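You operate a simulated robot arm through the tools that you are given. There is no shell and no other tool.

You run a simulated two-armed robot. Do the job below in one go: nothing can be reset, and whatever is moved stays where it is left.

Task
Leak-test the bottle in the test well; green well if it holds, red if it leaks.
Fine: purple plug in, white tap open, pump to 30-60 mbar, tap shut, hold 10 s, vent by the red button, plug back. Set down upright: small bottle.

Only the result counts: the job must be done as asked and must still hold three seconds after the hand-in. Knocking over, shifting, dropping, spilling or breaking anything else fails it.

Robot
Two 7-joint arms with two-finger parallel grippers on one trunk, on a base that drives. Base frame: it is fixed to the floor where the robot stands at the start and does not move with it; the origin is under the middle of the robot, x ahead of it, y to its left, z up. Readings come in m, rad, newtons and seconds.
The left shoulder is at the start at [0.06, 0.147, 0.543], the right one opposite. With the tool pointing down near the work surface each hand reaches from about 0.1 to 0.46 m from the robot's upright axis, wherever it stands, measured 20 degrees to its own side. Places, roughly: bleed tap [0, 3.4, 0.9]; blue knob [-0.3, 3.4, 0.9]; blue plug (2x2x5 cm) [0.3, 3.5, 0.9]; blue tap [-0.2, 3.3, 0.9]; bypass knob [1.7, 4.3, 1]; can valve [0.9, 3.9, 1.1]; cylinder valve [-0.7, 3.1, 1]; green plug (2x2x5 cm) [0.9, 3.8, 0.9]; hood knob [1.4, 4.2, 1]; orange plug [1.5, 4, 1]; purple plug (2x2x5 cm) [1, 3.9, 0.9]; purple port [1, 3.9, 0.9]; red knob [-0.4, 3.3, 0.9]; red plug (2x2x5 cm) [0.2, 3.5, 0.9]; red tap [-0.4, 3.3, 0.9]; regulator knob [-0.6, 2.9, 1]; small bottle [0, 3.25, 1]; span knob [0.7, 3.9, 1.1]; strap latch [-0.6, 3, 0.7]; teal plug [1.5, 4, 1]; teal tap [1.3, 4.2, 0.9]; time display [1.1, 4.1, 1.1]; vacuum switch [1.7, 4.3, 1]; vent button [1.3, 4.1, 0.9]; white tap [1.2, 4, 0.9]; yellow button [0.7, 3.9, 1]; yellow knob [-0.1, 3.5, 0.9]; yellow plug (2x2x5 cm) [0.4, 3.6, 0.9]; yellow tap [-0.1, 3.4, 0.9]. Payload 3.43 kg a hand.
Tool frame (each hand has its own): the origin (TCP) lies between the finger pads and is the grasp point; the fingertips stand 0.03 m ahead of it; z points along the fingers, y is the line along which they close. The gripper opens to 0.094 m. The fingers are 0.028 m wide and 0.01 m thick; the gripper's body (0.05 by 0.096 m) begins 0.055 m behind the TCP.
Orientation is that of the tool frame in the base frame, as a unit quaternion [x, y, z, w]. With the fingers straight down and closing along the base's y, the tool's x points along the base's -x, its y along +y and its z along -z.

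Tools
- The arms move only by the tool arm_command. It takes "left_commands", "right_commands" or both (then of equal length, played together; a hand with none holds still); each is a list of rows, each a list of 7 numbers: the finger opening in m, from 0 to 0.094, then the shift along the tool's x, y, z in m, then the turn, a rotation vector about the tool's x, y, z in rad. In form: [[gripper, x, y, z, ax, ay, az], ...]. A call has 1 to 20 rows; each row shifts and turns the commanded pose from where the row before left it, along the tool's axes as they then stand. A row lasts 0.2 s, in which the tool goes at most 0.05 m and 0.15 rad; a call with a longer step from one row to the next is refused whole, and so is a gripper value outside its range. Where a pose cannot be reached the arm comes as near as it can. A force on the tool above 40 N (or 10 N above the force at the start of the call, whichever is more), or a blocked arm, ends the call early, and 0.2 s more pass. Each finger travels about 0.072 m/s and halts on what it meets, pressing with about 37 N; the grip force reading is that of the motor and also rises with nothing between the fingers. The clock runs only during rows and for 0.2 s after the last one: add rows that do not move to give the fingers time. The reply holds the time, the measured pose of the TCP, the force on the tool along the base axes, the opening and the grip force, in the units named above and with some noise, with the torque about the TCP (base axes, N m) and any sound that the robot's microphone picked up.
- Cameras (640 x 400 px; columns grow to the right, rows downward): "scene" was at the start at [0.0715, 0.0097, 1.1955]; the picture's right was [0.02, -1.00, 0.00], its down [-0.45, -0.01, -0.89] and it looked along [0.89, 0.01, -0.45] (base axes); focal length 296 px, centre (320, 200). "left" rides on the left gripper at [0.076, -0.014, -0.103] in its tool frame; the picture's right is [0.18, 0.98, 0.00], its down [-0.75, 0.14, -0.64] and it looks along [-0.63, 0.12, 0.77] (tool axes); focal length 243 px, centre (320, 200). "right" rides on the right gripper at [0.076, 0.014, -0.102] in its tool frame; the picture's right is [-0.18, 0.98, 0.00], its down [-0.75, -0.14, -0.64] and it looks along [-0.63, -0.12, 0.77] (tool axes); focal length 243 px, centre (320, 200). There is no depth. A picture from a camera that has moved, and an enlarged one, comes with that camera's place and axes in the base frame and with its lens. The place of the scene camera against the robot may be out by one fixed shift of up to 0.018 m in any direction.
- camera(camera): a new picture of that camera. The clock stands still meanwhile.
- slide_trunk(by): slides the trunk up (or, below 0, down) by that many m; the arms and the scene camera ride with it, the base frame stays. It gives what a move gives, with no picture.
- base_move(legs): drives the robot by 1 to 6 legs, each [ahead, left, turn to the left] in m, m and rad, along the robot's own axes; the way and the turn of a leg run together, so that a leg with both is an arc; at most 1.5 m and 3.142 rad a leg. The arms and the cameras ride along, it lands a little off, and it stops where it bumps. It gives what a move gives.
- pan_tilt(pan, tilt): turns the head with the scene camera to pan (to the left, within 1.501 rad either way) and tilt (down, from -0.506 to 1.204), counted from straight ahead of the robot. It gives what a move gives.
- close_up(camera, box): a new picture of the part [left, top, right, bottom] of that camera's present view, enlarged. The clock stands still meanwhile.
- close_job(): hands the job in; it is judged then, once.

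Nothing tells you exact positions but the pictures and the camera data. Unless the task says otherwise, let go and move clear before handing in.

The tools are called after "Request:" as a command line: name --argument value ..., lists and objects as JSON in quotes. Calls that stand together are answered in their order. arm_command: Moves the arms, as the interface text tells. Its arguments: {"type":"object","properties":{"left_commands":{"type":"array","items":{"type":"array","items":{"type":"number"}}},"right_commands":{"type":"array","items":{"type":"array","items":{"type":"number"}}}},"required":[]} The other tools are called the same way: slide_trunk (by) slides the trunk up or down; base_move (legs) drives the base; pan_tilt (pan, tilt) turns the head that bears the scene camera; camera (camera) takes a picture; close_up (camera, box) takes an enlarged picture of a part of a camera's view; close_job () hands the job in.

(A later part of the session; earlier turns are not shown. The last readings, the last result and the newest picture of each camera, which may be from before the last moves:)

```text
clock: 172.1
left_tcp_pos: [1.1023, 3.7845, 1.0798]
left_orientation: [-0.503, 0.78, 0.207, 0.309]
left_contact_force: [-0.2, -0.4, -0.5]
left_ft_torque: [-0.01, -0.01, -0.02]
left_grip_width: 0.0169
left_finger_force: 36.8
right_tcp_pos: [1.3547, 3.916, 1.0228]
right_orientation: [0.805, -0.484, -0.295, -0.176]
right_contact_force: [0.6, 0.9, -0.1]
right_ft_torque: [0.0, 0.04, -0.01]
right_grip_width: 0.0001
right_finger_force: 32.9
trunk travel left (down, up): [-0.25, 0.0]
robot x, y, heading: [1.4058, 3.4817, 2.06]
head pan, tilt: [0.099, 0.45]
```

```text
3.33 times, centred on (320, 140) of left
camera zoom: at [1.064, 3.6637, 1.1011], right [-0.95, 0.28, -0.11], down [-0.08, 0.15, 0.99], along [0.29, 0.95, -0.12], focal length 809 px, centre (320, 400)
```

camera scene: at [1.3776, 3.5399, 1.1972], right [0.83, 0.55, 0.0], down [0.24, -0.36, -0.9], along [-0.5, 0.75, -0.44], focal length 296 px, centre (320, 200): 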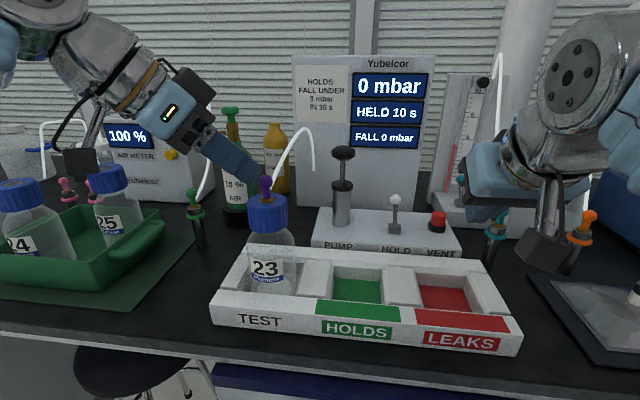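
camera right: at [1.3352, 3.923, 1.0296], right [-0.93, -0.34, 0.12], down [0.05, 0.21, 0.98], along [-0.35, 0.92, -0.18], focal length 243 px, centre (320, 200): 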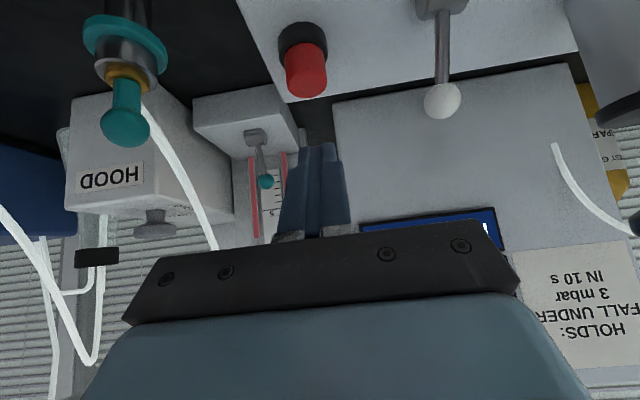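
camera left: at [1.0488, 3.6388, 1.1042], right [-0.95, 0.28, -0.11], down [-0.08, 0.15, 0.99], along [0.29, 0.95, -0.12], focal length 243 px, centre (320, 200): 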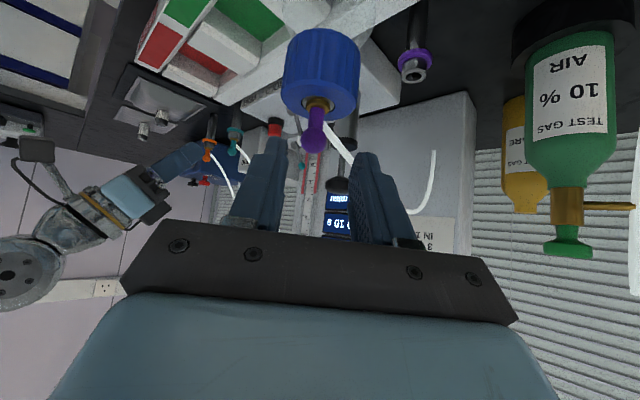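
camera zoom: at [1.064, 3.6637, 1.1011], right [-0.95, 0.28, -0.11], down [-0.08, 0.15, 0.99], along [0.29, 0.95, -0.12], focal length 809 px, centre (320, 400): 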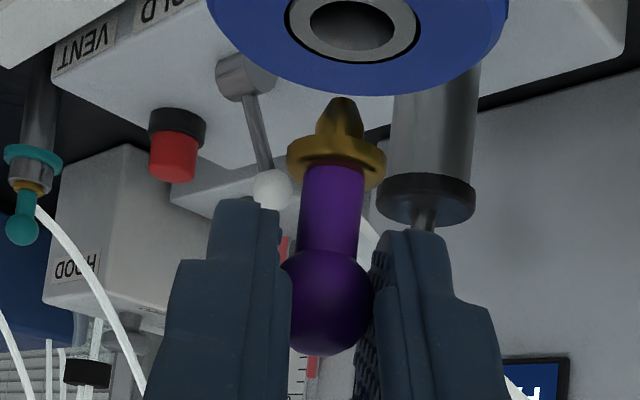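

The plug came out cleanly and hangs tip-down; the bottle stayed put. Now I carry it over the cap to above its parking port.

Request:
arm_command --left_commands '[[0.0, -0.0054, 0.0258, 0.0056, 0, 0, 0], [0.0, -0.0054, 0.0258, 0.0056, 0, 0, 0], [0.0, 0.0073, 0.0231, 0.0348, 0, 0, 0], [0.0, 0.0073, 0.0231, 0.0348, 0, 0, 0]]'

Request:
camera --camera "left"

Request:
close_up --camera "left" --box '[240, 0, 400, 120]'

Request:
camera --camera "scene"

```text
clock: 173.1
left_tcp_pos: [1.0331, 3.8728, 1.0196]
left_orientation: [-0.503, 0.78, 0.208, 0.309]
left_contact_force: [-0.4, 0.0, 0.2]
left_ft_torque: [0.02, -0.01, 0.01]
left_grip_width: 0.017
left_finger_force: 37.1
right_tcp_pos: [1.3548, 3.9146, 1.0239]
right_orientation: [0.805, -0.484, -0.294, -0.177]
right_contact_force: [-0.5, -0.6, 0.6]
right_ft_torque: [0.01, -0.02, 0.05]
right_grip_width: 0.0003
right_finger_force: 33.1
trunk travel left (down, up): [-0.25, 0.0]
robot x, y, heading: [1.4026, 3.4838, 2.056]
head pan, tilt: [0.099, 0.45]
```

```text
taken
camera left: at [0.9951, 3.7524, 1.0408], right [-0.95, 0.28, -0.11], down [-0.08, 0.15, 0.99], along [0.29, 0.95, -0.12], focal length 243 px, centre (320, 200)
```

left: 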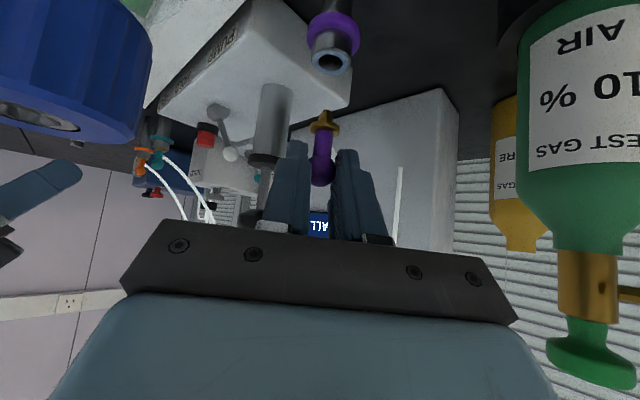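

```text
3.33 times, centred on (320, 60) of left
camera zoom: at [0.9951, 3.7524, 1.0408], right [-0.95, 0.28, -0.11], down [-0.08, 0.15, 0.99], along [0.29, 0.95, -0.12], focal length 809 px, centre (320, 667)
```

zoom: 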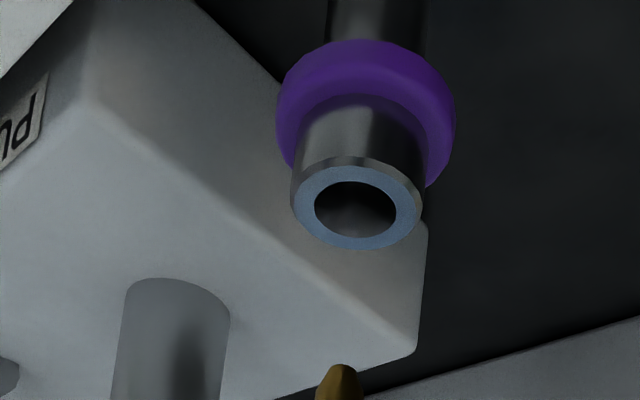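

```text
taken
camera scene: at [1.3776, 3.54, 1.1973], right [0.83, 0.55, 0.0], down [0.24, -0.36, -0.9], along [-0.5, 0.75, -0.44], focal length 296 px, centre (320, 200)
```

scene: 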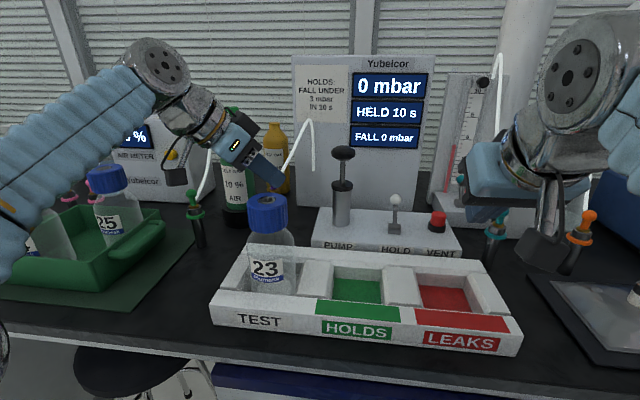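

The port's hole and the plug's tip are both in view; the tip is within about 1.5 mm of the axis. Correcting and lowering.

Request:
arm_command --left_commands '[[0.0, 0.0094, 0, 0.0118, 0, 0, 0], [0.0, 0.0103, 0, 0.0109, 0, 0, 0]]'

Request:
close_up --camera "left" --box '[240, 40, 400, 160]'

```text
clock: 173.7
left_tcp_pos: [1.034, 3.874, 0.9892]
left_orientation: [-0.503, 0.78, 0.207, 0.31]
left_contact_force: [-0.6, 0.0, -1.6]
left_ft_torque: [-0.01, -0.04, 0.01]
left_grip_width: 0.0172
left_finger_force: 37.4
right_tcp_pos: [1.3553, 3.9155, 1.0237]
right_orientation: [0.805, -0.484, -0.294, -0.177]
right_contact_force: [0.1, -0.1, -0.5]
right_ft_torque: [0.03, 0.01, -0.01]
right_grip_width: 0.0
right_finger_force: 32.8
trunk travel left (down, up): [-0.25, 0.0]
robot x, y, heading: [1.4026, 3.4813, 2.056]
head pan, tilt: [0.099, 0.45]
```

```text
3.33 times, centred on (320, 100) of left
camera zoom: at [0.9957, 3.7545, 1.0114], right [-0.95, 0.28, -0.11], down [-0.08, 0.15, 0.99], along [0.29, 0.95, -0.12], focal length 809 px, centre (320, 533)
```

zoom: 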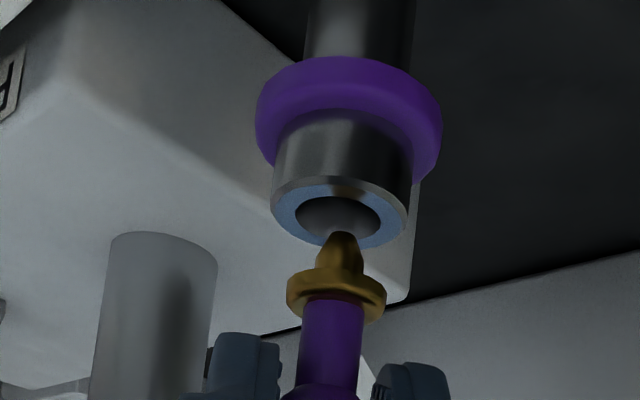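

Right over the hole. Lowering in small steps.

Request:
arm_command --left_commands '[[0.0, 0.0028, 0.0005, 0.0029, 0, 0, 0], [0.0, 0.0028, 0, 0.0029, 0, 0, 0], [0.0, 0.0021, 0, 0.0022, 0, 0, 0]]'

Request:
close_up --camera "left" --box '[240, 60, 400, 180]'

```text
clock: 174.5
left_tcp_pos: [1.0332, 3.8749, 0.9769]
left_orientation: [-0.504, 0.78, 0.207, 0.308]
left_contact_force: [0.6, 0.2, -1.0]
left_ft_torque: [-0.02, -0.01, 0.02]
left_grip_width: 0.0171
left_finger_force: 36.9
right_tcp_pos: [1.3555, 3.9162, 1.0237]
right_orientation: [0.805, -0.484, -0.294, -0.176]
right_contact_force: [0.5, -0.2, 1.5]
right_ft_torque: [0.01, 0.02, 0.01]
right_grip_width: 0.0
right_finger_force: 33.3
trunk travel left (down, up): [-0.25, 0.0]
robot x, y, heading: [1.4033, 3.4818, 2.058]
head pan, tilt: [0.099, 0.45]
```

```text
3.33 times, centred on (320, 120) of left
camera zoom: at [0.9949, 3.7547, 1.0], right [-0.95, 0.28, -0.11], down [-0.08, 0.15, 0.99], along [0.29, 0.95, -0.12], focal length 809 px, centre (320, 467)
```

zoom: 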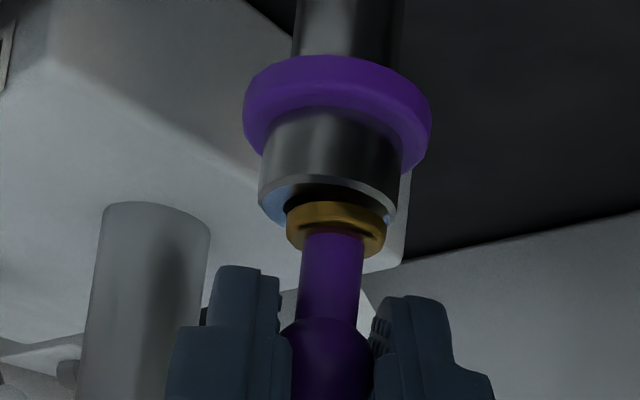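

Request:
arm_command --left_commands '[[0.0, 0.0014, 0.0, 0.0015, 0, 0, 0], [0.0, 0.0014, 0, 0.0015, 0, 0, 0]]'

Request:
close_up --camera "left" --box '[240, 60, 400, 180]'

```text
clock: 175.1
left_tcp_pos: [1.0336, 3.8738, 0.9761]
left_orientation: [-0.503, 0.78, 0.209, 0.31]
left_contact_force: [1.6, 1.7, 11.2]
left_ft_torque: [0.16, -0.02, 0.02]
left_grip_width: 0.0173
left_finger_force: 36.8
right_tcp_pos: [1.3564, 3.9159, 1.0232]
right_orientation: [0.805, -0.484, -0.294, -0.177]
right_contact_force: [0.0, 0.9, -0.4]
right_ft_torque: [0.0, -0.03, 0.01]
right_grip_width: 0.0
right_finger_force: 33.1
trunk travel left (down, up): [-0.25, 0.0]
robot x, y, heading: [1.4057, 3.4815, 2.059]
head pan, tilt: [0.099, 0.45]
```

```text
3.33 times, centred on (320, 120) of left
camera zoom: at [0.9956, 3.7544, 0.9975], right [-0.95, 0.28, -0.11], down [-0.07, 0.14, 0.99], along [0.29, 0.95, -0.11], focal length 809 px, centre (320, 467)
```

zoom: 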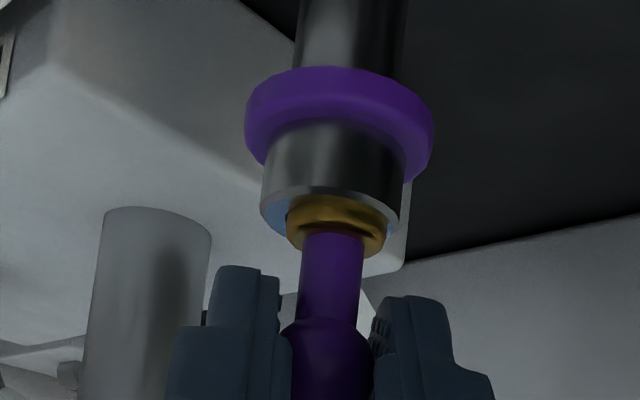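

Light contact about 2 mm high; the plug looks 1–1.5 mm off to one side. I'll nudge it over and press gently.

Request:
arm_command --left_commands '[[0.0, 0.0, -0.0014, 0.0, 0, 0, 0], [0.0, 0.0007, 0, 0.0007, 0, 0, 0]]'

Request:
close_up --camera "left" --box '[240, 60, 400, 180]'

```text
clock: 175.7
left_tcp_pos: [1.0339, 3.8734, 0.9759]
left_orientation: [-0.503, 0.78, 0.21, 0.309]
left_contact_force: [-4.6, 5.7, 26.2]
left_ft_torque: [0.28, -0.04, 0.08]
left_grip_width: 0.0172
left_finger_force: 36.7
right_tcp_pos: [1.3565, 3.9154, 1.0245]
right_orientation: [0.805, -0.484, -0.294, -0.176]
right_contact_force: [-0.2, -0.1, 0.3]
right_ft_torque: [0.01, -0.03, 0.0]
right_grip_width: 0.0
right_finger_force: 33.0
trunk travel left (down, up): [-0.25, 0.0]
robot x, y, heading: [1.4024, 3.4832, 2.058]
head pan, tilt: [0.099, 0.45]
```

```text
3.33 times, centred on (320, 120) of left
camera zoom: at [0.9967, 3.7534, 0.997], right [-0.95, 0.28, -0.11], down [-0.07, 0.14, 0.99], along [0.29, 0.95, -0.11], focal length 809 px, centre (320, 467)
```

zoom: 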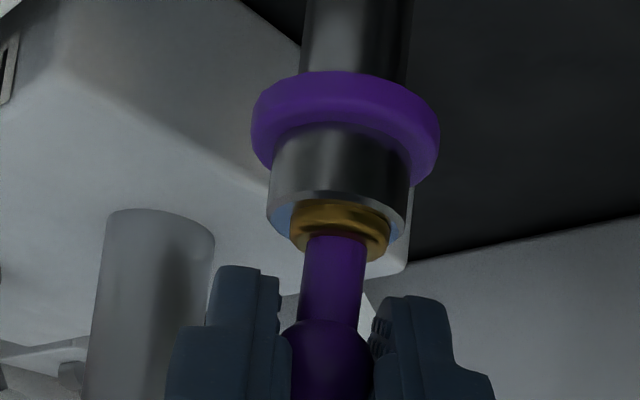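

It's solid: the flange rests on the rim. I'll relax the push, open, and back off along the approach line.

Request:
arm_command --left_commands '[[0.0, -0.0007, 0.0007, -0.0007, 0, 0, 0], [0.012, 0, 0, 0, 0, 0, 0], [0.025, 0, 0, 0, 0, 0, 0], [0.036, 0, 0, 0, 0, 0, 0], [0.036, 0, 0, 0, 0, 0, 0]]'

Request:
close_up --camera "left" --box '[240, 60, 400, 180]'

```text
clock: 176.9
left_tcp_pos: [1.0336, 3.8737, 0.9736]
left_orientation: [-0.503, 0.78, 0.207, 0.309]
left_contact_force: [0.0, -0.3, 0.1]
left_ft_torque: [0.02, -0.02, 0.01]
left_grip_width: 0.0359
left_finger_force: 0.0
right_tcp_pos: [1.3552, 3.9171, 1.0238]
right_orientation: [0.805, -0.485, -0.294, -0.176]
right_contact_force: [0.1, 0.3, 0.6]
right_ft_torque: [-0.06, -0.01, -0.02]
right_grip_width: 0.0002
right_finger_force: 33.2
trunk travel left (down, up): [-0.25, 0.0]
robot x, y, heading: [1.4035, 3.4817, 2.057]
head pan, tilt: [0.099, 0.45]
```

```text
3.33 times, centred on (320, 120) of left
camera zoom: at [0.9956, 3.7545, 0.9957], right [-0.95, 0.28, -0.11], down [-0.08, 0.15, 0.99], along [0.29, 0.95, -0.12], focal length 809 px, centre (320, 467)
```

zoom: 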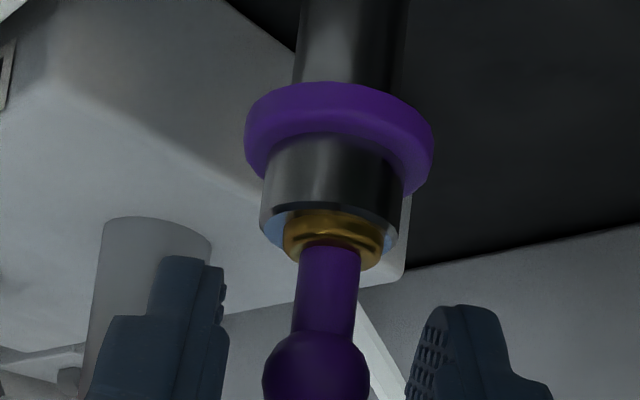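

Request:
arm_command --left_commands '[[0.036, 0, 0, -0.03, 0, 0, 0], [0.036, 0, 0, -0.03, 0, 0, 0], [0.036, -0.01, 0, -0.03, 0, 0, 0]]'

Request:
camera --camera "left"

Request:
close_up --camera "left" --box '[240, 30, 400, 150]'

Request:
close_up --camera "scene" --box '[200, 130, 360, 310]'

```text
clock: 177.7
left_tcp_pos: [1.0124, 3.8231, 1.0466]
left_orientation: [-0.504, 0.78, 0.207, 0.308]
left_contact_force: [0.2, -0.4, -0.6]
left_ft_torque: [-0.04, 0.01, -0.01]
left_grip_width: 0.0363
left_finger_force: 0.0
right_tcp_pos: [1.3558, 3.916, 1.0242]
right_orientation: [0.805, -0.484, -0.294, -0.176]
right_contact_force: [0.2, -0.3, 1.1]
right_ft_torque: [0.0, -0.05, 0.03]
right_grip_width: 0.0
right_finger_force: 33.4
trunk travel left (down, up): [-0.25, 0.0]
robot x, y, heading: [1.4031, 3.4834, 2.06]
head pan, tilt: [0.099, 0.45]
```

```text
taken
camera left: at [0.9737, 3.7026, 1.068], right [-0.95, 0.28, -0.12], down [-0.08, 0.15, 0.99], along [0.29, 0.95, -0.12], focal length 243 px, centre (320, 200)
```

left: 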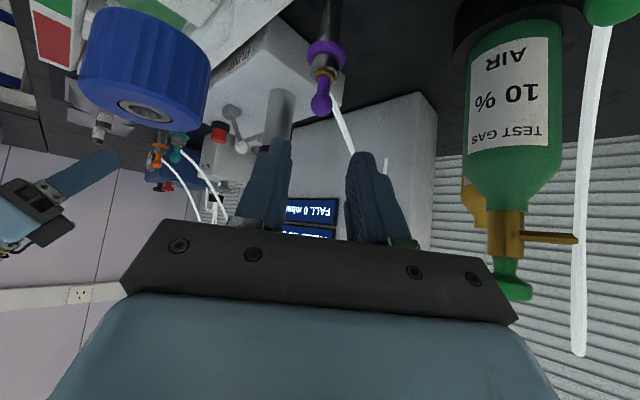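

```text
3.33 times, centred on (320, 90) of left
camera zoom: at [0.9737, 3.7026, 1.068], right [-0.95, 0.28, -0.12], down [-0.08, 0.15, 0.99], along [0.29, 0.95, -0.12], focal length 809 px, centre (320, 567)
```

zoom: 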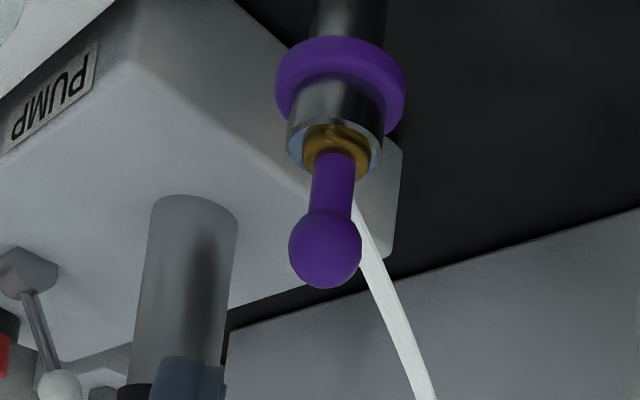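

```text
2.22 times, centred on (280, 220) of scene
camera zoom: at [1.3776, 3.5401, 1.1972], right [0.83, 0.55, 0.0], down [0.24, -0.36, -0.9], along [-0.5, 0.75, -0.44], focal length 657 px, centre (409, 156)
```

zoom: 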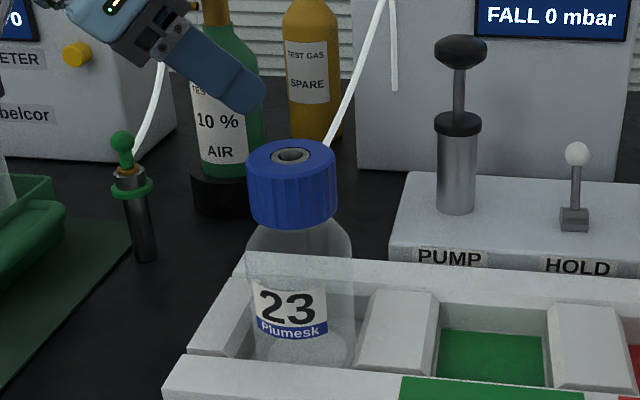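

The plug is back in its port, upright, and the cap is free. Now for moving bottle 23 to the green HOLDS well: I'll withdraw the left hand around the left of the bottle, then back the base off for a level reach at the cap.

Request:
arm_command --left_commands '[[0.036, 0.0238, -0.0215, -0.0231, 0, 0, 0], [0.036, 0.0238, -0.0215, -0.0231, 0, 0, 0], [0.036, 0.0238, -0.0215, -0.0231, 0, 0, 0], [0.036, 0.0238, -0.0215, -0.0231, 0, 0, 0]]'

Request:
base_move --legs '[[-0.17, 0, 0]]'

Request:
camera --camera "scene"

```text
clock: 178.7
left_tcp_pos: [1.0368, 3.6673, 1.0452]
left_orientation: [-0.503, 0.78, 0.207, 0.308]
left_contact_force: [-0.5, 0.9, -0.1]
left_ft_torque: [-0.03, 0.0, 0.0]
left_grip_width: 0.0359
left_finger_force: 0.0
right_tcp_pos: [1.3547, 3.9159, 1.0226]
right_orientation: [0.805, -0.484, -0.295, -0.176]
right_contact_force: [-0.2, 0.9, 0.4]
right_ft_torque: [-0.03, 0.03, 0.0]
right_grip_width: 0.0001
right_finger_force: 32.7
trunk travel left (down, up): [-0.25, 0.0]
robot x, y, heading: [1.4052, 3.4813, 2.058]
head pan, tilt: [0.099, 0.45]
```

```text
clock: 180.2
left_tcp_pos: [1.1152, 3.5202, 1.0447]
left_orientation: [-0.503, 0.78, 0.208, 0.309]
left_contact_force: [0.0, -1.3, 0.7]
left_ft_torque: [-0.02, 0.0, -0.02]
left_grip_width: 0.0362
left_finger_force: 0.0
right_tcp_pos: [1.4338, 3.7669, 1.0237]
right_orientation: [0.805, -0.484, -0.294, -0.176]
right_contact_force: [-0.8, 0.1, 0.1]
right_ft_torque: [-0.03, 0.0, 0.0]
right_grip_width: 0.0
right_finger_force: 32.5
trunk travel left (down, up): [-0.25, 0.0]
robot x, y, heading: [1.4829, 3.329, 2.056]
head pan, tilt: [0.099, 0.45]
```

```text
taken
camera scene: at [1.4561, 3.3919, 1.1972], right [0.83, 0.55, 0.0], down [0.24, -0.36, -0.9], along [-0.5, 0.75, -0.44], focal length 296 px, centre (320, 200)
```

scene: 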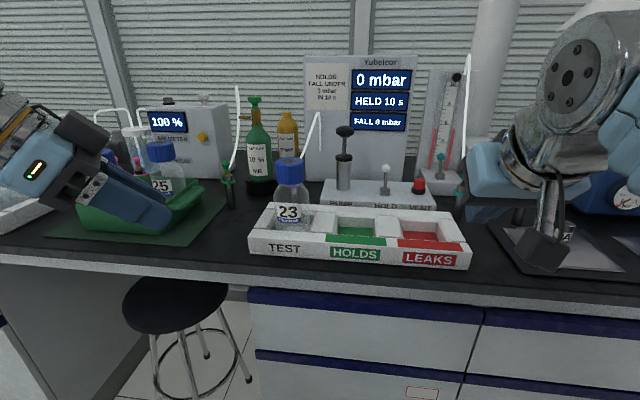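

Request:
close_up --camera "scene" --box '[240, 150, 480, 280]'

Request:
close_up --camera "scene" --box '[250, 190, 410, 290]'

```text
2.67 times, centred on (360, 215) of scene
camera zoom: at [1.4561, 3.3919, 1.1972], right [0.83, 0.55, 0.0], down [0.24, -0.36, -0.9], along [-0.5, 0.75, -0.44], focal length 788 px, centre (213, 160)
```

zoom: 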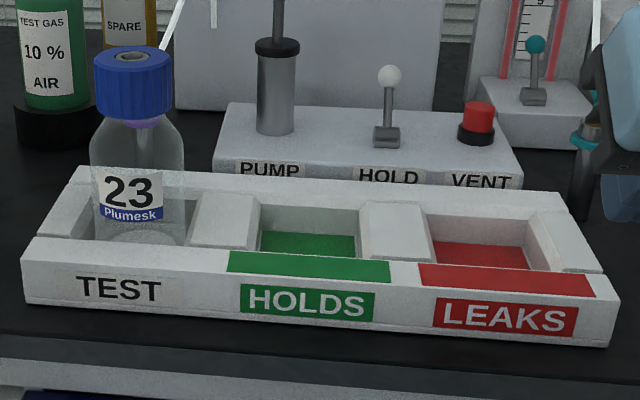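

```text
4.00 times, centred on (330, 240) of scene
camera zoom: at [1.4561, 3.3919, 1.1972], right [0.83, 0.55, 0.0], down [0.24, -0.36, -0.9], along [-0.5, 0.75, -0.44], focal length 1182 px, centre (280, 40)
```

zoom: 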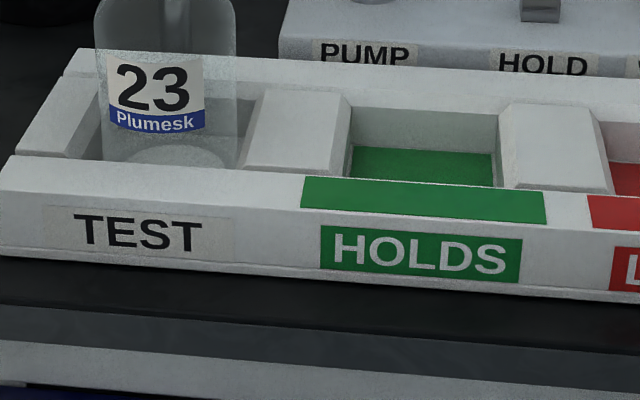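

The HOLDS well centre works out at about U 2.868, V 2.858, i.e. 138 mm right of the bottle. I'll turn the left hand level and forward again, ready in front of the cap.

Request:
arm_command --left_commands '[[0.05, 0, 0, 0, -0.0941, -0.0848, -0.041], [0.06, 0, 0, 0, -0.0941, -0.0848, -0.041], [0.075, 0, 0, 0, -0.0941, -0.0848, -0.041], [0.075, 0, 0, 0, -0.0941, -0.0848, -0.041], [0.075, 0, 0, 0, -0.0941, -0.0848, -0.041], [0.075, 0, 0, 0, -0.0941, -0.0848, -0.041], [0.075, 0, 0, 0, -0.0941, -0.0848, -0.041], [0.075, 0, 0, 0, -0.0941, -0.0848, -0.041], [0.075, 0, 0, 0, -0.0941, -0.0848, -0.041]]'

Request:
camera --camera "left"

```text
clock: 182.2
left_tcp_pos: [1.1148, 3.5202, 1.0452]
left_orientation: [-0.6, 0.363, 0.609, 0.371]
left_contact_force: [0.3, -0.3, 0.2]
left_ft_torque: [-0.01, -0.01, -0.01]
left_grip_width: 0.0753
left_finger_force: 0.1
right_tcp_pos: [1.4338, 3.7672, 1.0236]
right_orientation: [0.805, -0.484, -0.294, -0.176]
right_contact_force: [0.1, -0.4, 0.1]
right_ft_torque: [0.0, -0.02, -0.05]
right_grip_width: 0.0
right_finger_force: 33.2
trunk travel left (down, up): [-0.25, 0.0]
robot x, y, heading: [1.4826, 3.3335, 2.056]
head pan, tilt: [0.099, 0.45]
```

```text
taken
camera left: at [1.1748, 3.4376, 0.9685], right [-0.87, -0.45, -0.19], down [0.18, -0.65, 0.74], along [-0.45, 0.61, 0.64], focal length 243 px, centre (320, 200)
```

left: 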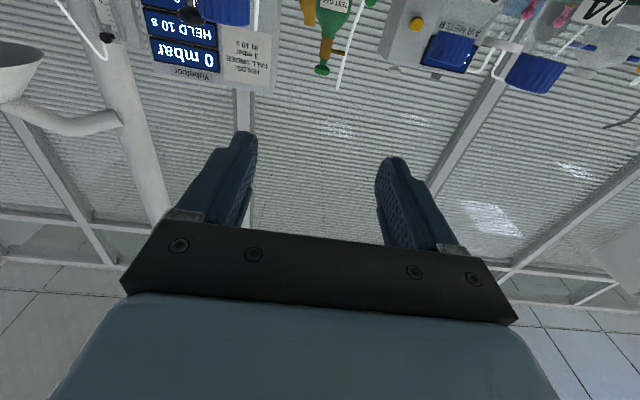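

Request:
arm_command --left_commands '[[0.075, 0.012, -0.0295, 0.0275, 0, 0, 0], [0.075, 0.012, -0.0295, 0.0275, 0, 0, 0], [0.075, 0.012, -0.0295, 0.0275, 0, 0, 0], [0.075, 0.012, -0.0293, 0.0275, 0, 0, 0]]'

Request:
camera --camera "left"

Request:
camera --camera "scene"

```text
clock: 183.2
left_tcp_pos: [1.1693, 3.673, 0.9995]
left_orientation: [-0.599, 0.363, 0.609, 0.372]
left_contact_force: [-0.1, -1.1, -0.6]
left_ft_torque: [-0.01, 0.03, 0.03]
left_grip_width: 0.0747
left_finger_force: 0.0
right_tcp_pos: [1.4341, 3.7667, 1.0238]
right_orientation: [0.805, -0.484, -0.294, -0.176]
right_contact_force: [-0.1, 0.0, -0.8]
right_ft_torque: [0.0, 0.01, -0.01]
right_grip_width: 0.0003
right_finger_force: 32.9
trunk travel left (down, up): [-0.25, 0.0]
robot x, y, heading: [1.4835, 3.3338, 2.056]
head pan, tilt: [0.099, 0.45]
```

```text
taken
camera left: at [1.2296, 3.5912, 0.9222], right [-0.87, -0.45, -0.19], down [0.17, -0.65, 0.74], along [-0.45, 0.62, 0.64], focal length 243 px, centre (320, 200)
```

left: 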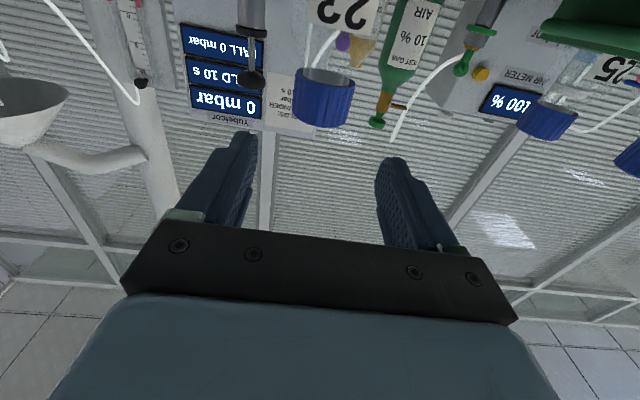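

```text
taken
camera scene: at [1.4562, 3.3915, 1.1972], right [0.83, 0.55, 0.0], down [0.24, -0.36, -0.9], along [-0.5, 0.75, -0.44], focal length 296 px, centre (320, 200)
```

scene: 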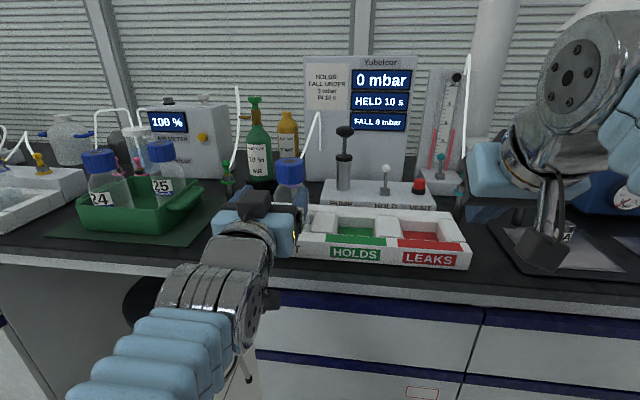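

The cap is centred ahead between the fingers. Moving in around it.

Request:
arm_command --left_commands '[[0.075, 0.0012, 0.0005, 0.0443, 0, 0, 0], [0.075, 0.0012, 0.0005, 0.0443, 0, 0, 0], [0.075, 0.0012, 0, 0.0443, 0, 0, 0]]'

Request:
camera --camera "left"

```text
clock: 184.0
left_tcp_pos: [1.1064, 3.7916, 0.9995]
left_orientation: [-0.599, 0.363, 0.61, 0.371]
left_contact_force: [-0.5, -1.3, 0.2]
left_ft_torque: [-0.04, 0.0, -0.01]
left_grip_width: 0.0751
left_finger_force: 0.0
right_tcp_pos: [1.4344, 3.7684, 1.024]
right_orientation: [0.805, -0.484, -0.294, -0.177]
right_contact_force: [0.7, -0.1, 0.1]
right_ft_torque: [0.0, -0.01, -0.02]
right_grip_width: 0.0
right_finger_force: 33.0
trunk travel left (down, up): [-0.25, 0.0]
robot x, y, heading: [1.485, 3.3324, 2.056]
head pan, tilt: [0.099, 0.45]
```

```text
taken
camera left: at [1.1664, 3.7083, 0.9219], right [-0.87, -0.45, -0.19], down [0.17, -0.65, 0.74], along [-0.45, 0.62, 0.64], focal length 243 px, centre (320, 200)
```

left: 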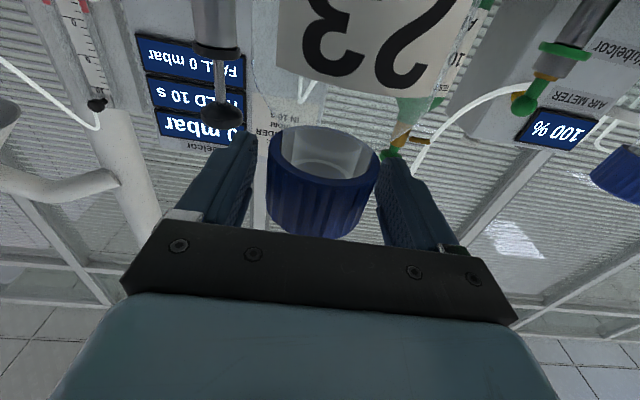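

The cap sits slightly toward one finger; I'll shift 2.5 mm to centre, lower 3 mm, and close gently.

Request:
arm_command --left_commands '[[0.075, 0.003, 0.0025, 0, 0, 0, 0], [0.075, 0, 0, 0, 0, 0, 0], [0.065, 0, 0, 0, 0, 0, 0], [0.055, 0, 0, 0, 0, 0, 0], [0.045, 0, 0, 0, 0, 0, 0], [0.04, 0, 0, 0, 0, 0, 0]]'

Request:
camera --camera "left"

Request:
camera --camera "scene"

```text
clock: 185.4
left_tcp_pos: [1.1038, 3.7906, 0.9972]
left_orientation: [-0.6, 0.364, 0.609, 0.371]
left_contact_force: [1.0, 0.9, 0.6]
left_ft_torque: [0.07, -0.16, -0.03]
left_grip_width: 0.057
left_finger_force: 37.2
right_tcp_pos: [1.4336, 3.7669, 1.0238]
right_orientation: [0.804, -0.485, -0.294, -0.176]
right_contact_force: [0.0, -0.3, -0.1]
right_ft_torque: [0.0, -0.01, 0.0]
right_grip_width: 0.0001
right_finger_force: 32.8
trunk travel left (down, up): [-0.25, 0.0]
robot x, y, heading: [1.4821, 3.3398, 2.059]
head pan, tilt: [0.099, 0.45]
```

```text
taken
camera left: at [1.1645, 3.707, 0.9186], right [-0.87, -0.45, -0.19], down [0.18, -0.65, 0.74], along [-0.45, 0.62, 0.64], focal length 243 px, centre (320, 200)
```

left: 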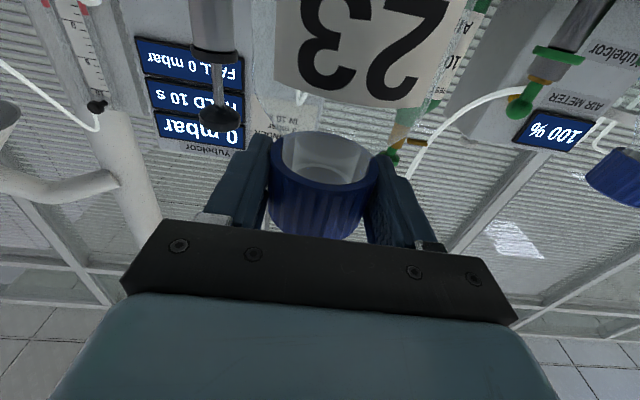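

```text
taken
camera scene: at [1.4564, 3.3918, 1.1972], right [0.83, 0.55, 0.0], down [0.24, -0.36, -0.9], along [-0.5, 0.75, -0.44], focal length 296 px, centre (320, 200)
```

scene: 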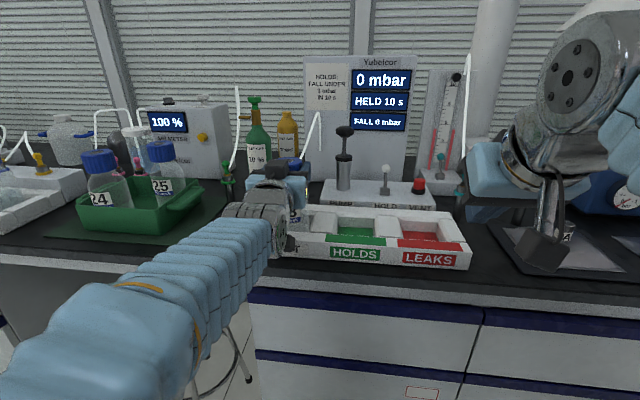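

Firm grip on the cap (57 mm, 37 N). Lifting straight up 5 cm.

Request:
arm_command --left_commands '[[0.04, -0.01, 0, 0, 0, 0, 0], [0.04, -0.02, 0, 0, 0, 0, 0], [0.04, -0.02, 0, 0, 0, 0, 0], [0.04, 0, 0, 0, 0, 0, 0]]'

Request:
camera --camera "left"

Request:
close_up --camera "scene" --box '[220, 140, 420, 280]'

```text
clock: 186.4
left_tcp_pos: [1.1063, 3.7886, 1.0473]
left_orientation: [-0.599, 0.364, 0.609, 0.371]
left_contact_force: [-0.7, 0.1, -2.5]
left_ft_torque: [0.0, -0.01, 0.0]
left_grip_width: 0.0568
left_finger_force: 37.2
right_tcp_pos: [1.433, 3.7684, 1.0234]
right_orientation: [0.806, -0.484, -0.294, -0.175]
right_contact_force: [-0.6, 0.7, 0.0]
right_ft_torque: [-0.01, 0.02, 0.01]
right_grip_width: 0.0003
right_finger_force: 33.5
trunk travel left (down, up): [-0.25, 0.0]
robot x, y, heading: [1.4822, 3.3353, 2.059]
head pan, tilt: [0.099, 0.45]
```

```text
taken
camera left: at [1.1645, 3.706, 0.9687], right [-0.87, -0.45, -0.19], down [0.18, -0.65, 0.74], along [-0.45, 0.62, 0.64], focal length 243 px, centre (320, 200)
```

left: 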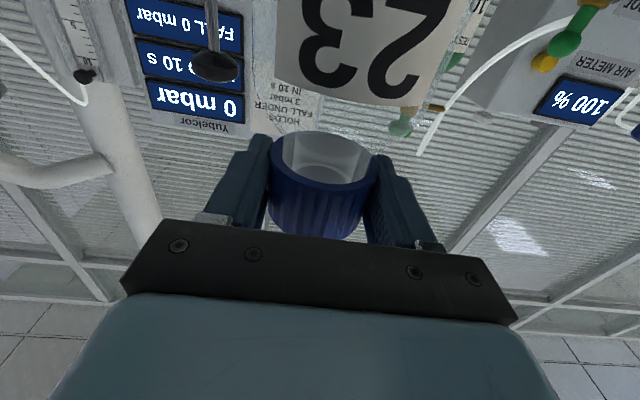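

```text
2.86 times, centred on (320, 210) of scene
camera zoom: at [1.4561, 3.3919, 1.1972], right [0.83, 0.55, 0.0], down [0.24, -0.36, -0.9], along [-0.5, 0.75, -0.44], focal length 844 px, centre (320, 171)
```

zoom: 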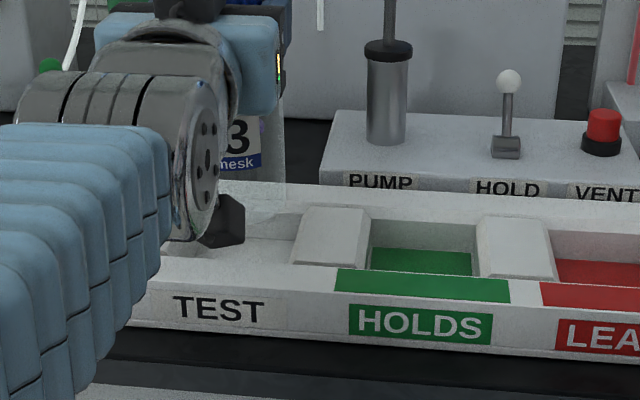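

Lifted cleanly (about 2.5 N weight), upright. Moving it 14 cm right to above the HOLDS well.

Request:
arm_command --left_commands '[[0.04, 0, -0.03, 0, 0, 0, 0], [0.04, 0, -0.035, 0, 0, 0, 0], [0.04, 0, -0.035, 0, 0, 0, 0], [0.04, 0, -0.03, 0, 0, 0, 0], [0.04, 0, -0.01, 0, 0, 0, 0], [0.04, 0, 0, 0, 0, 0, 0]]'

Request:
camera --camera "scene"

Request:
close_up --camera "scene" --box '[240, 140, 480, 290]'

Request:
camera --camera "right"

```text
clock: 187.8
left_tcp_pos: [1.2284, 3.8532, 1.0453]
left_orientation: [-0.6, 0.363, 0.609, 0.37]
left_contact_force: [-0.1, 0.1, -1.8]
left_ft_torque: [-0.02, 0.02, 0.01]
left_grip_width: 0.0566
left_finger_force: 37.1
right_tcp_pos: [1.4336, 3.7676, 1.0241]
right_orientation: [0.805, -0.484, -0.294, -0.175]
right_contact_force: [0.6, 0.0, 0.0]
right_ft_torque: [-0.01, 0.03, -0.03]
right_grip_width: 0.0001
right_finger_force: 33.3
trunk travel left (down, up): [-0.25, 0.0]
robot x, y, heading: [1.4828, 3.3362, 2.055]
head pan, tilt: [0.099, 0.45]
```

```text
taken
camera scene: at [1.4562, 3.392, 1.1972], right [0.83, 0.55, 0.0], down [0.24, -0.36, -0.9], along [-0.5, 0.75, -0.44], focal length 296 px, centre (320, 200)
```

scene: 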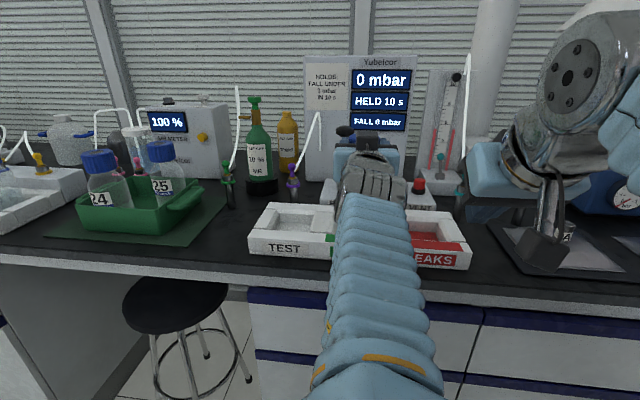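

```text
2.67 times, centred on (360, 215) of scene
camera zoom: at [1.4562, 3.392, 1.1972], right [0.83, 0.55, 0.0], down [0.24, -0.36, -0.9], along [-0.5, 0.75, -0.44], focal length 788 px, centre (213, 160)
```

zoom: 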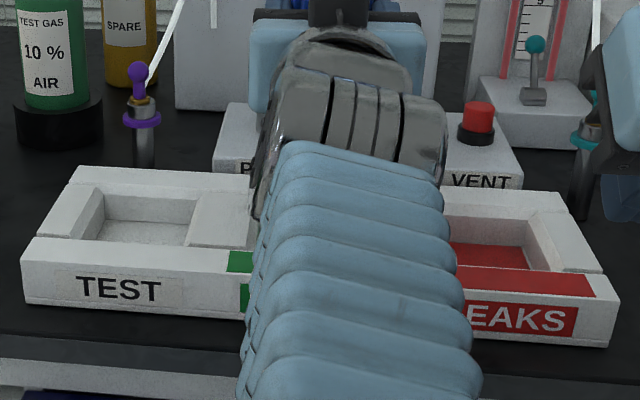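

```text
taken
camera right: at [1.4793, 3.6511, 1.0525], right [-0.93, -0.34, 0.12], down [0.05, 0.21, 0.98], along [-0.35, 0.92, -0.18], focal length 243 px, centre (320, 200)
```

right: 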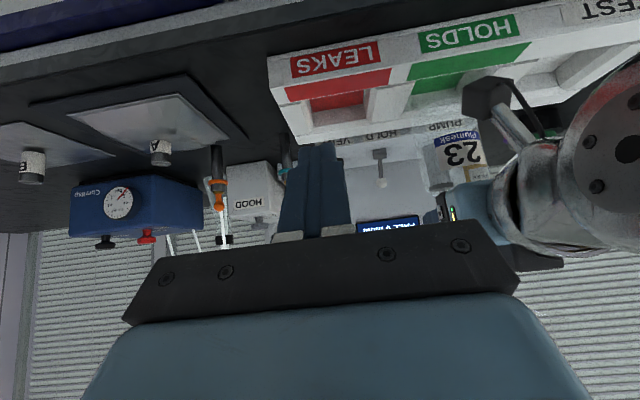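

Request:
close_up --camera "right" --box '[360, 20, 560, 200]'

Request:
camera --camera "left"

```text
2.22 times, centred on (460, 110) of right
camera zoom: at [1.4793, 3.6511, 1.0525], right [-0.93, -0.34, 0.12], down [0.05, 0.21, 0.98], along [-0.35, 0.92, -0.18], focal length 539 px, centre (9, 400)
```

zoom: 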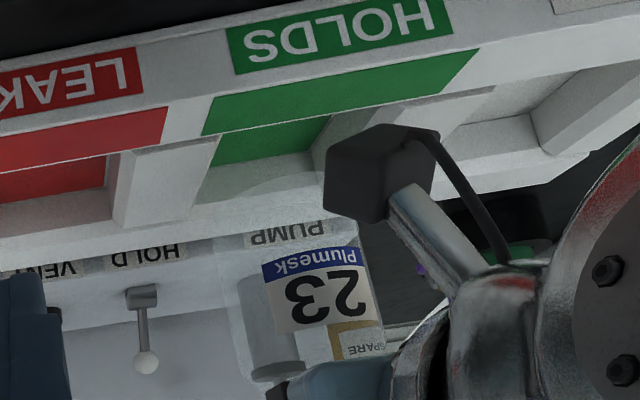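

```text
taken
camera left: at [1.2884, 3.7704, 0.9684], right [-0.87, -0.45, -0.19], down [0.17, -0.65, 0.74], along [-0.45, 0.62, 0.64], focal length 243 px, centre (320, 200)
```

left: 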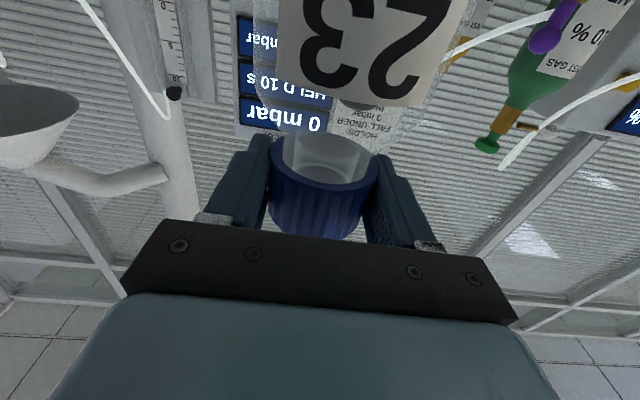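

The bottle is over the green well within a few millimetres. Lowering: 3.5 cm first, watching for wall contact.

Request:
arm_command --left_commands '[[0.04, 0.012, 0, -0.0003, 0, 0, 0], [0.04, 0.012, 0, -0.0002, 0, 0, 0]]'

Request:
arm_command --left_commands '[[0.04, 0.006, 0, 0, 0, 0, 0], [0.04, 0.005, 0, 0, 0, 0, 0]]'

```text
clock: 188.4
left_tcp_pos: [1.2288, 3.8518, 1.0212]
left_orientation: [-0.6, 0.363, 0.61, 0.37]
left_contact_force: [-0.5, 0.6, -2.2]
left_ft_torque: [-0.01, 0.02, 0.02]
left_grip_width: 0.0563
left_finger_force: 37.3
right_tcp_pos: [1.4347, 3.7683, 1.0235]
right_orientation: [0.805, -0.484, -0.294, -0.175]
right_contact_force: [0.4, 0.3, -0.2]
right_ft_torque: [0.03, -0.01, 0.01]
right_grip_width: 0.0
right_finger_force: 33.2
trunk travel left (down, up): [-0.25, 0.0]
robot x, y, heading: [1.4818, 3.3347, 2.055]
head pan, tilt: [0.099, 0.45]
```

```text
clock: 189.0
left_tcp_pos: [1.2268, 3.8523, 1.0094]
left_orientation: [-0.6, 0.364, 0.609, 0.37]
left_contact_force: [-4.6, -2.0, -1.5]
left_ft_torque: [-0.22, 0.57, 0.04]
left_grip_width: 0.0565
left_finger_force: 37.0
right_tcp_pos: [1.4348, 3.7671, 1.0246]
right_orientation: [0.805, -0.484, -0.293, -0.176]
right_contact_force: [-0.5, -0.8, 0.5]
right_ft_torque: [-0.03, 0.01, -0.02]
right_grip_width: 0.0
right_finger_force: 33.2
trunk travel left (down, up): [-0.25, 0.0]
robot x, y, heading: [1.4835, 3.3346, 2.057]
head pan, tilt: [0.099, 0.45]
```

A 5 N push to the left tells me the bottle base touches the right-hand wall of the well; I'll shift 4 mm left.

Request:
arm_command --left_commands '[[0.04, 0, 0.002, 0, 0, 0, 0], [0.04, 0, 0.002, 0, 0, 0, 0], [0.04, 0, 0, 0, 0, 0, 0]]'

```text
clock: 189.8
left_tcp_pos: [1.2252, 3.8509, 1.0114]
left_orientation: [-0.599, 0.364, 0.609, 0.371]
left_contact_force: [-0.1, 0.8, -2.4]
left_ft_torque: [-0.01, -0.01, -0.01]
left_grip_width: 0.056
left_finger_force: 37.0
right_tcp_pos: [1.4344, 3.7679, 1.0248]
right_orientation: [0.805, -0.485, -0.293, -0.176]
right_contact_force: [0.0, -0.2, 0.0]
right_ft_torque: [0.04, -0.02, 0.01]
right_grip_width: 0.0003
right_finger_force: 33.6
trunk travel left (down, up): [-0.25, 0.0]
robot x, y, heading: [1.4841, 3.3333, 2.062]
head pan, tilt: [0.099, 0.45]
```

Request:
arm_command --left_commands '[[0.04, 0.004, 0, 0, 0, 0, 0], [0.04, 0.004, 0, 0, 0, 0, 0]]'

```text
clock: 190.4
left_tcp_pos: [1.2261, 3.8498, 1.0029]
left_orientation: [-0.6, 0.363, 0.609, 0.37]
left_contact_force: [-0.3, -0.4, -3.0]
left_ft_torque: [-0.02, -0.01, -0.03]
left_grip_width: 0.056
left_finger_force: 36.8
right_tcp_pos: [1.4347, 3.7676, 1.0239]
right_orientation: [0.805, -0.485, -0.293, -0.176]
right_contact_force: [0.1, 0.2, 0.0]
right_ft_torque: [-0.02, 0.04, -0.01]
right_grip_width: 0.0
right_finger_force: 33.2
trunk travel left (down, up): [-0.25, 0.0]
robot x, y, heading: [1.4822, 3.3314, 2.058]
head pan, tilt: [0.099, 0.45]
```

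Free again, still hanging. Continuing down in 3 mm steps until the weight is taken by the floor.

Request:
arm_command --left_commands '[[0.04, 0.003, 0, 0, 0, 0, 0], [0.04, 0.002, 0, 0, 0, 0, 0]]'

Request:
arm_command --left_commands '[[0.04, 0.0015, 0, 0, 0, 0, 0], [0.04, 0.0015, 0, 0, 0, 0, 0]]'

```text
clock: 191.0
left_tcp_pos: [1.2259, 3.8514, 0.998]
left_orientation: [-0.598, 0.364, 0.609, 0.372]
left_contact_force: [0.5, -0.3, -2.8]
left_ft_torque: [0.0, -0.01, 0.01]
left_grip_width: 0.0561
left_finger_force: 37.2
right_tcp_pos: [1.4334, 3.7676, 1.024]
right_orientation: [0.805, -0.485, -0.294, -0.175]
right_contact_force: [0.1, -0.7, -0.3]
right_ft_torque: [0.04, 0.0, -0.01]
right_grip_width: 0.0
right_finger_force: 32.6
trunk travel left (down, up): [-0.25, 0.0]
robot x, y, heading: [1.4837, 3.3344, 2.055]
head pan, tilt: [0.099, 0.45]
```

```text
clock: 191.6
left_tcp_pos: [1.2256, 3.8496, 0.9958]
left_orientation: [-0.599, 0.364, 0.609, 0.371]
left_contact_force: [-0.5, -1.4, 1.5]
left_ft_torque: [0.03, 0.03, -0.02]
left_grip_width: 0.0561
left_finger_force: 37.2
right_tcp_pos: [1.4347, 3.7668, 1.024]
right_orientation: [0.805, -0.484, -0.294, -0.176]
right_contact_force: [-0.2, 0.3, -0.3]
right_ft_torque: [-0.05, -0.01, 0.01]
right_grip_width: 0.0001
right_finger_force: 33.2
trunk travel left (down, up): [-0.25, 0.0]
robot x, y, heading: [1.482, 3.3317, 2.058]
head pan, tilt: [0.099, 0.45]
```

The floor now carries the bottle (force swung from −2.8 to +1.5 N at the original height). Opening the fingers slowly.

Request:
arm_command --left_commands '[[0.058, 0, 0, 0, 0, 0, 0], [0.062, 0, 0, 0, 0, 0, 0], [0.068, 0, 0, 0, 0, 0, 0], [0.076, 0, 0, 0, 0, 0, 0], [0.08, 0, 0, 0, 0, 0, 0]]'

Request:
camera --camera "left"

```text
clock: 192.8
left_tcp_pos: [1.2252, 3.8515, 0.9953]
left_orientation: [-0.599, 0.364, 0.609, 0.372]
left_contact_force: [-0.4, 0.5, -0.2]
left_ft_torque: [-0.01, 0.0, 0.0]
left_grip_width: 0.0802
left_finger_force: 0.1
right_tcp_pos: [1.4354, 3.7673, 1.0241]
right_orientation: [0.805, -0.484, -0.294, -0.176]
right_contact_force: [-0.1, 0.8, -1.3]
right_ft_torque: [0.0, 0.02, 0.0]
right_grip_width: 0.0
right_finger_force: 32.6
trunk travel left (down, up): [-0.25, 0.0]
robot x, y, heading: [1.4838, 3.3335, 2.054]
head pan, tilt: [0.099, 0.45]
```

```text
taken
camera left: at [1.285, 3.7686, 0.9172], right [-0.87, -0.45, -0.19], down [0.18, -0.65, 0.74], along [-0.45, 0.62, 0.64], focal length 243 px, centre (320, 200)
```

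left: 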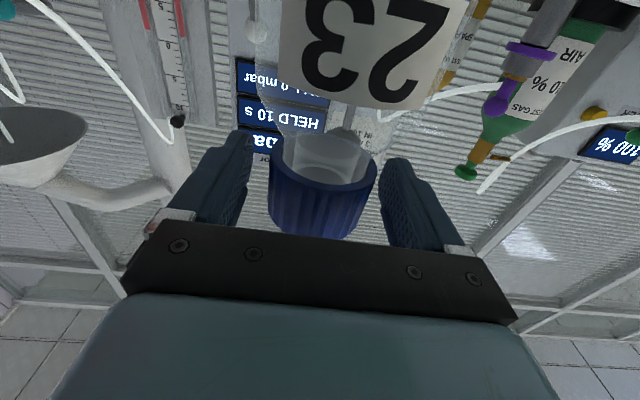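

The bottle stands free between the open fingers. Backing the hand straight out.

Request:
arm_command --left_commands '[[0.08, 0, 0, -0.03, 0, 0, 0], [0.08, 0, 0, -0.045, 0, 0, 0], [0.08, 0, 0, -0.045, 0, 0, 0], [0.08, 0, 0, -0.045, 0, 0, 0], [0.08, 0, 0.03, -0.03, 0, 0, 0], [0.08, 0, 0.045, 0, 0, 0, 0], [0.08, 0, 0.045, 0, 0, 0, 0], [0.08, 0, 0.045, 0, 0, 0, 0]]'

Request:
camera --camera "scene"

Request:
close_up --camera "scene" --box '[240, 130, 480, 280]'

```text
clock: 193.4
left_tcp_pos: [1.1444, 3.7896, 0.9724]
left_orientation: [0.654, -0.303, -0.619, -0.312]
left_contact_force: [0.5, 2.3, 11.2]
left_ft_torque: [0.42, -0.28, 0.11]
left_grip_width: 0.0806
left_finger_force: 0.2
right_tcp_pos: [1.4363, 3.7691, 1.0238]
right_orientation: [0.805, -0.486, -0.293, -0.175]
right_contact_force: [0.3, 0.2, 0.3]
right_ft_torque: [0.01, 0.03, 0.0]
right_grip_width: 0.0001
right_finger_force: 32.6
trunk travel left (down, up): [-0.25, 0.0]
robot x, y, heading: [1.4813, 3.3364, 2.058]
head pan, tilt: [0.099, 0.45]
stopped in row 3 (left hand): the force on the tool passed its limit at 50 N (the readings are from after the stop); the commanded pose is now the measured one
```

```text
taken
camera scene: at [1.4573, 3.392, 1.1972], right [0.83, 0.55, 0.0], down [0.24, -0.36, -0.9], along [-0.5, 0.75, -0.43], focal length 296 px, centre (320, 200)
```

scene: 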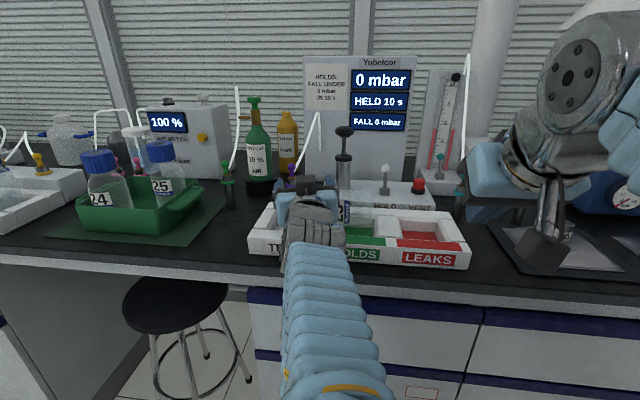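

```text
2.67 times, centred on (360, 205) of scene
camera zoom: at [1.4573, 3.392, 1.1972], right [0.83, 0.55, 0.0], down [0.24, -0.36, -0.9], along [-0.5, 0.75, -0.43], focal length 788 px, centre (213, 187)
```

zoom: 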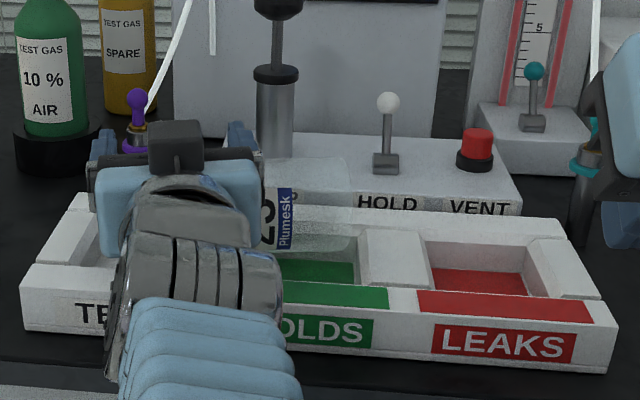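

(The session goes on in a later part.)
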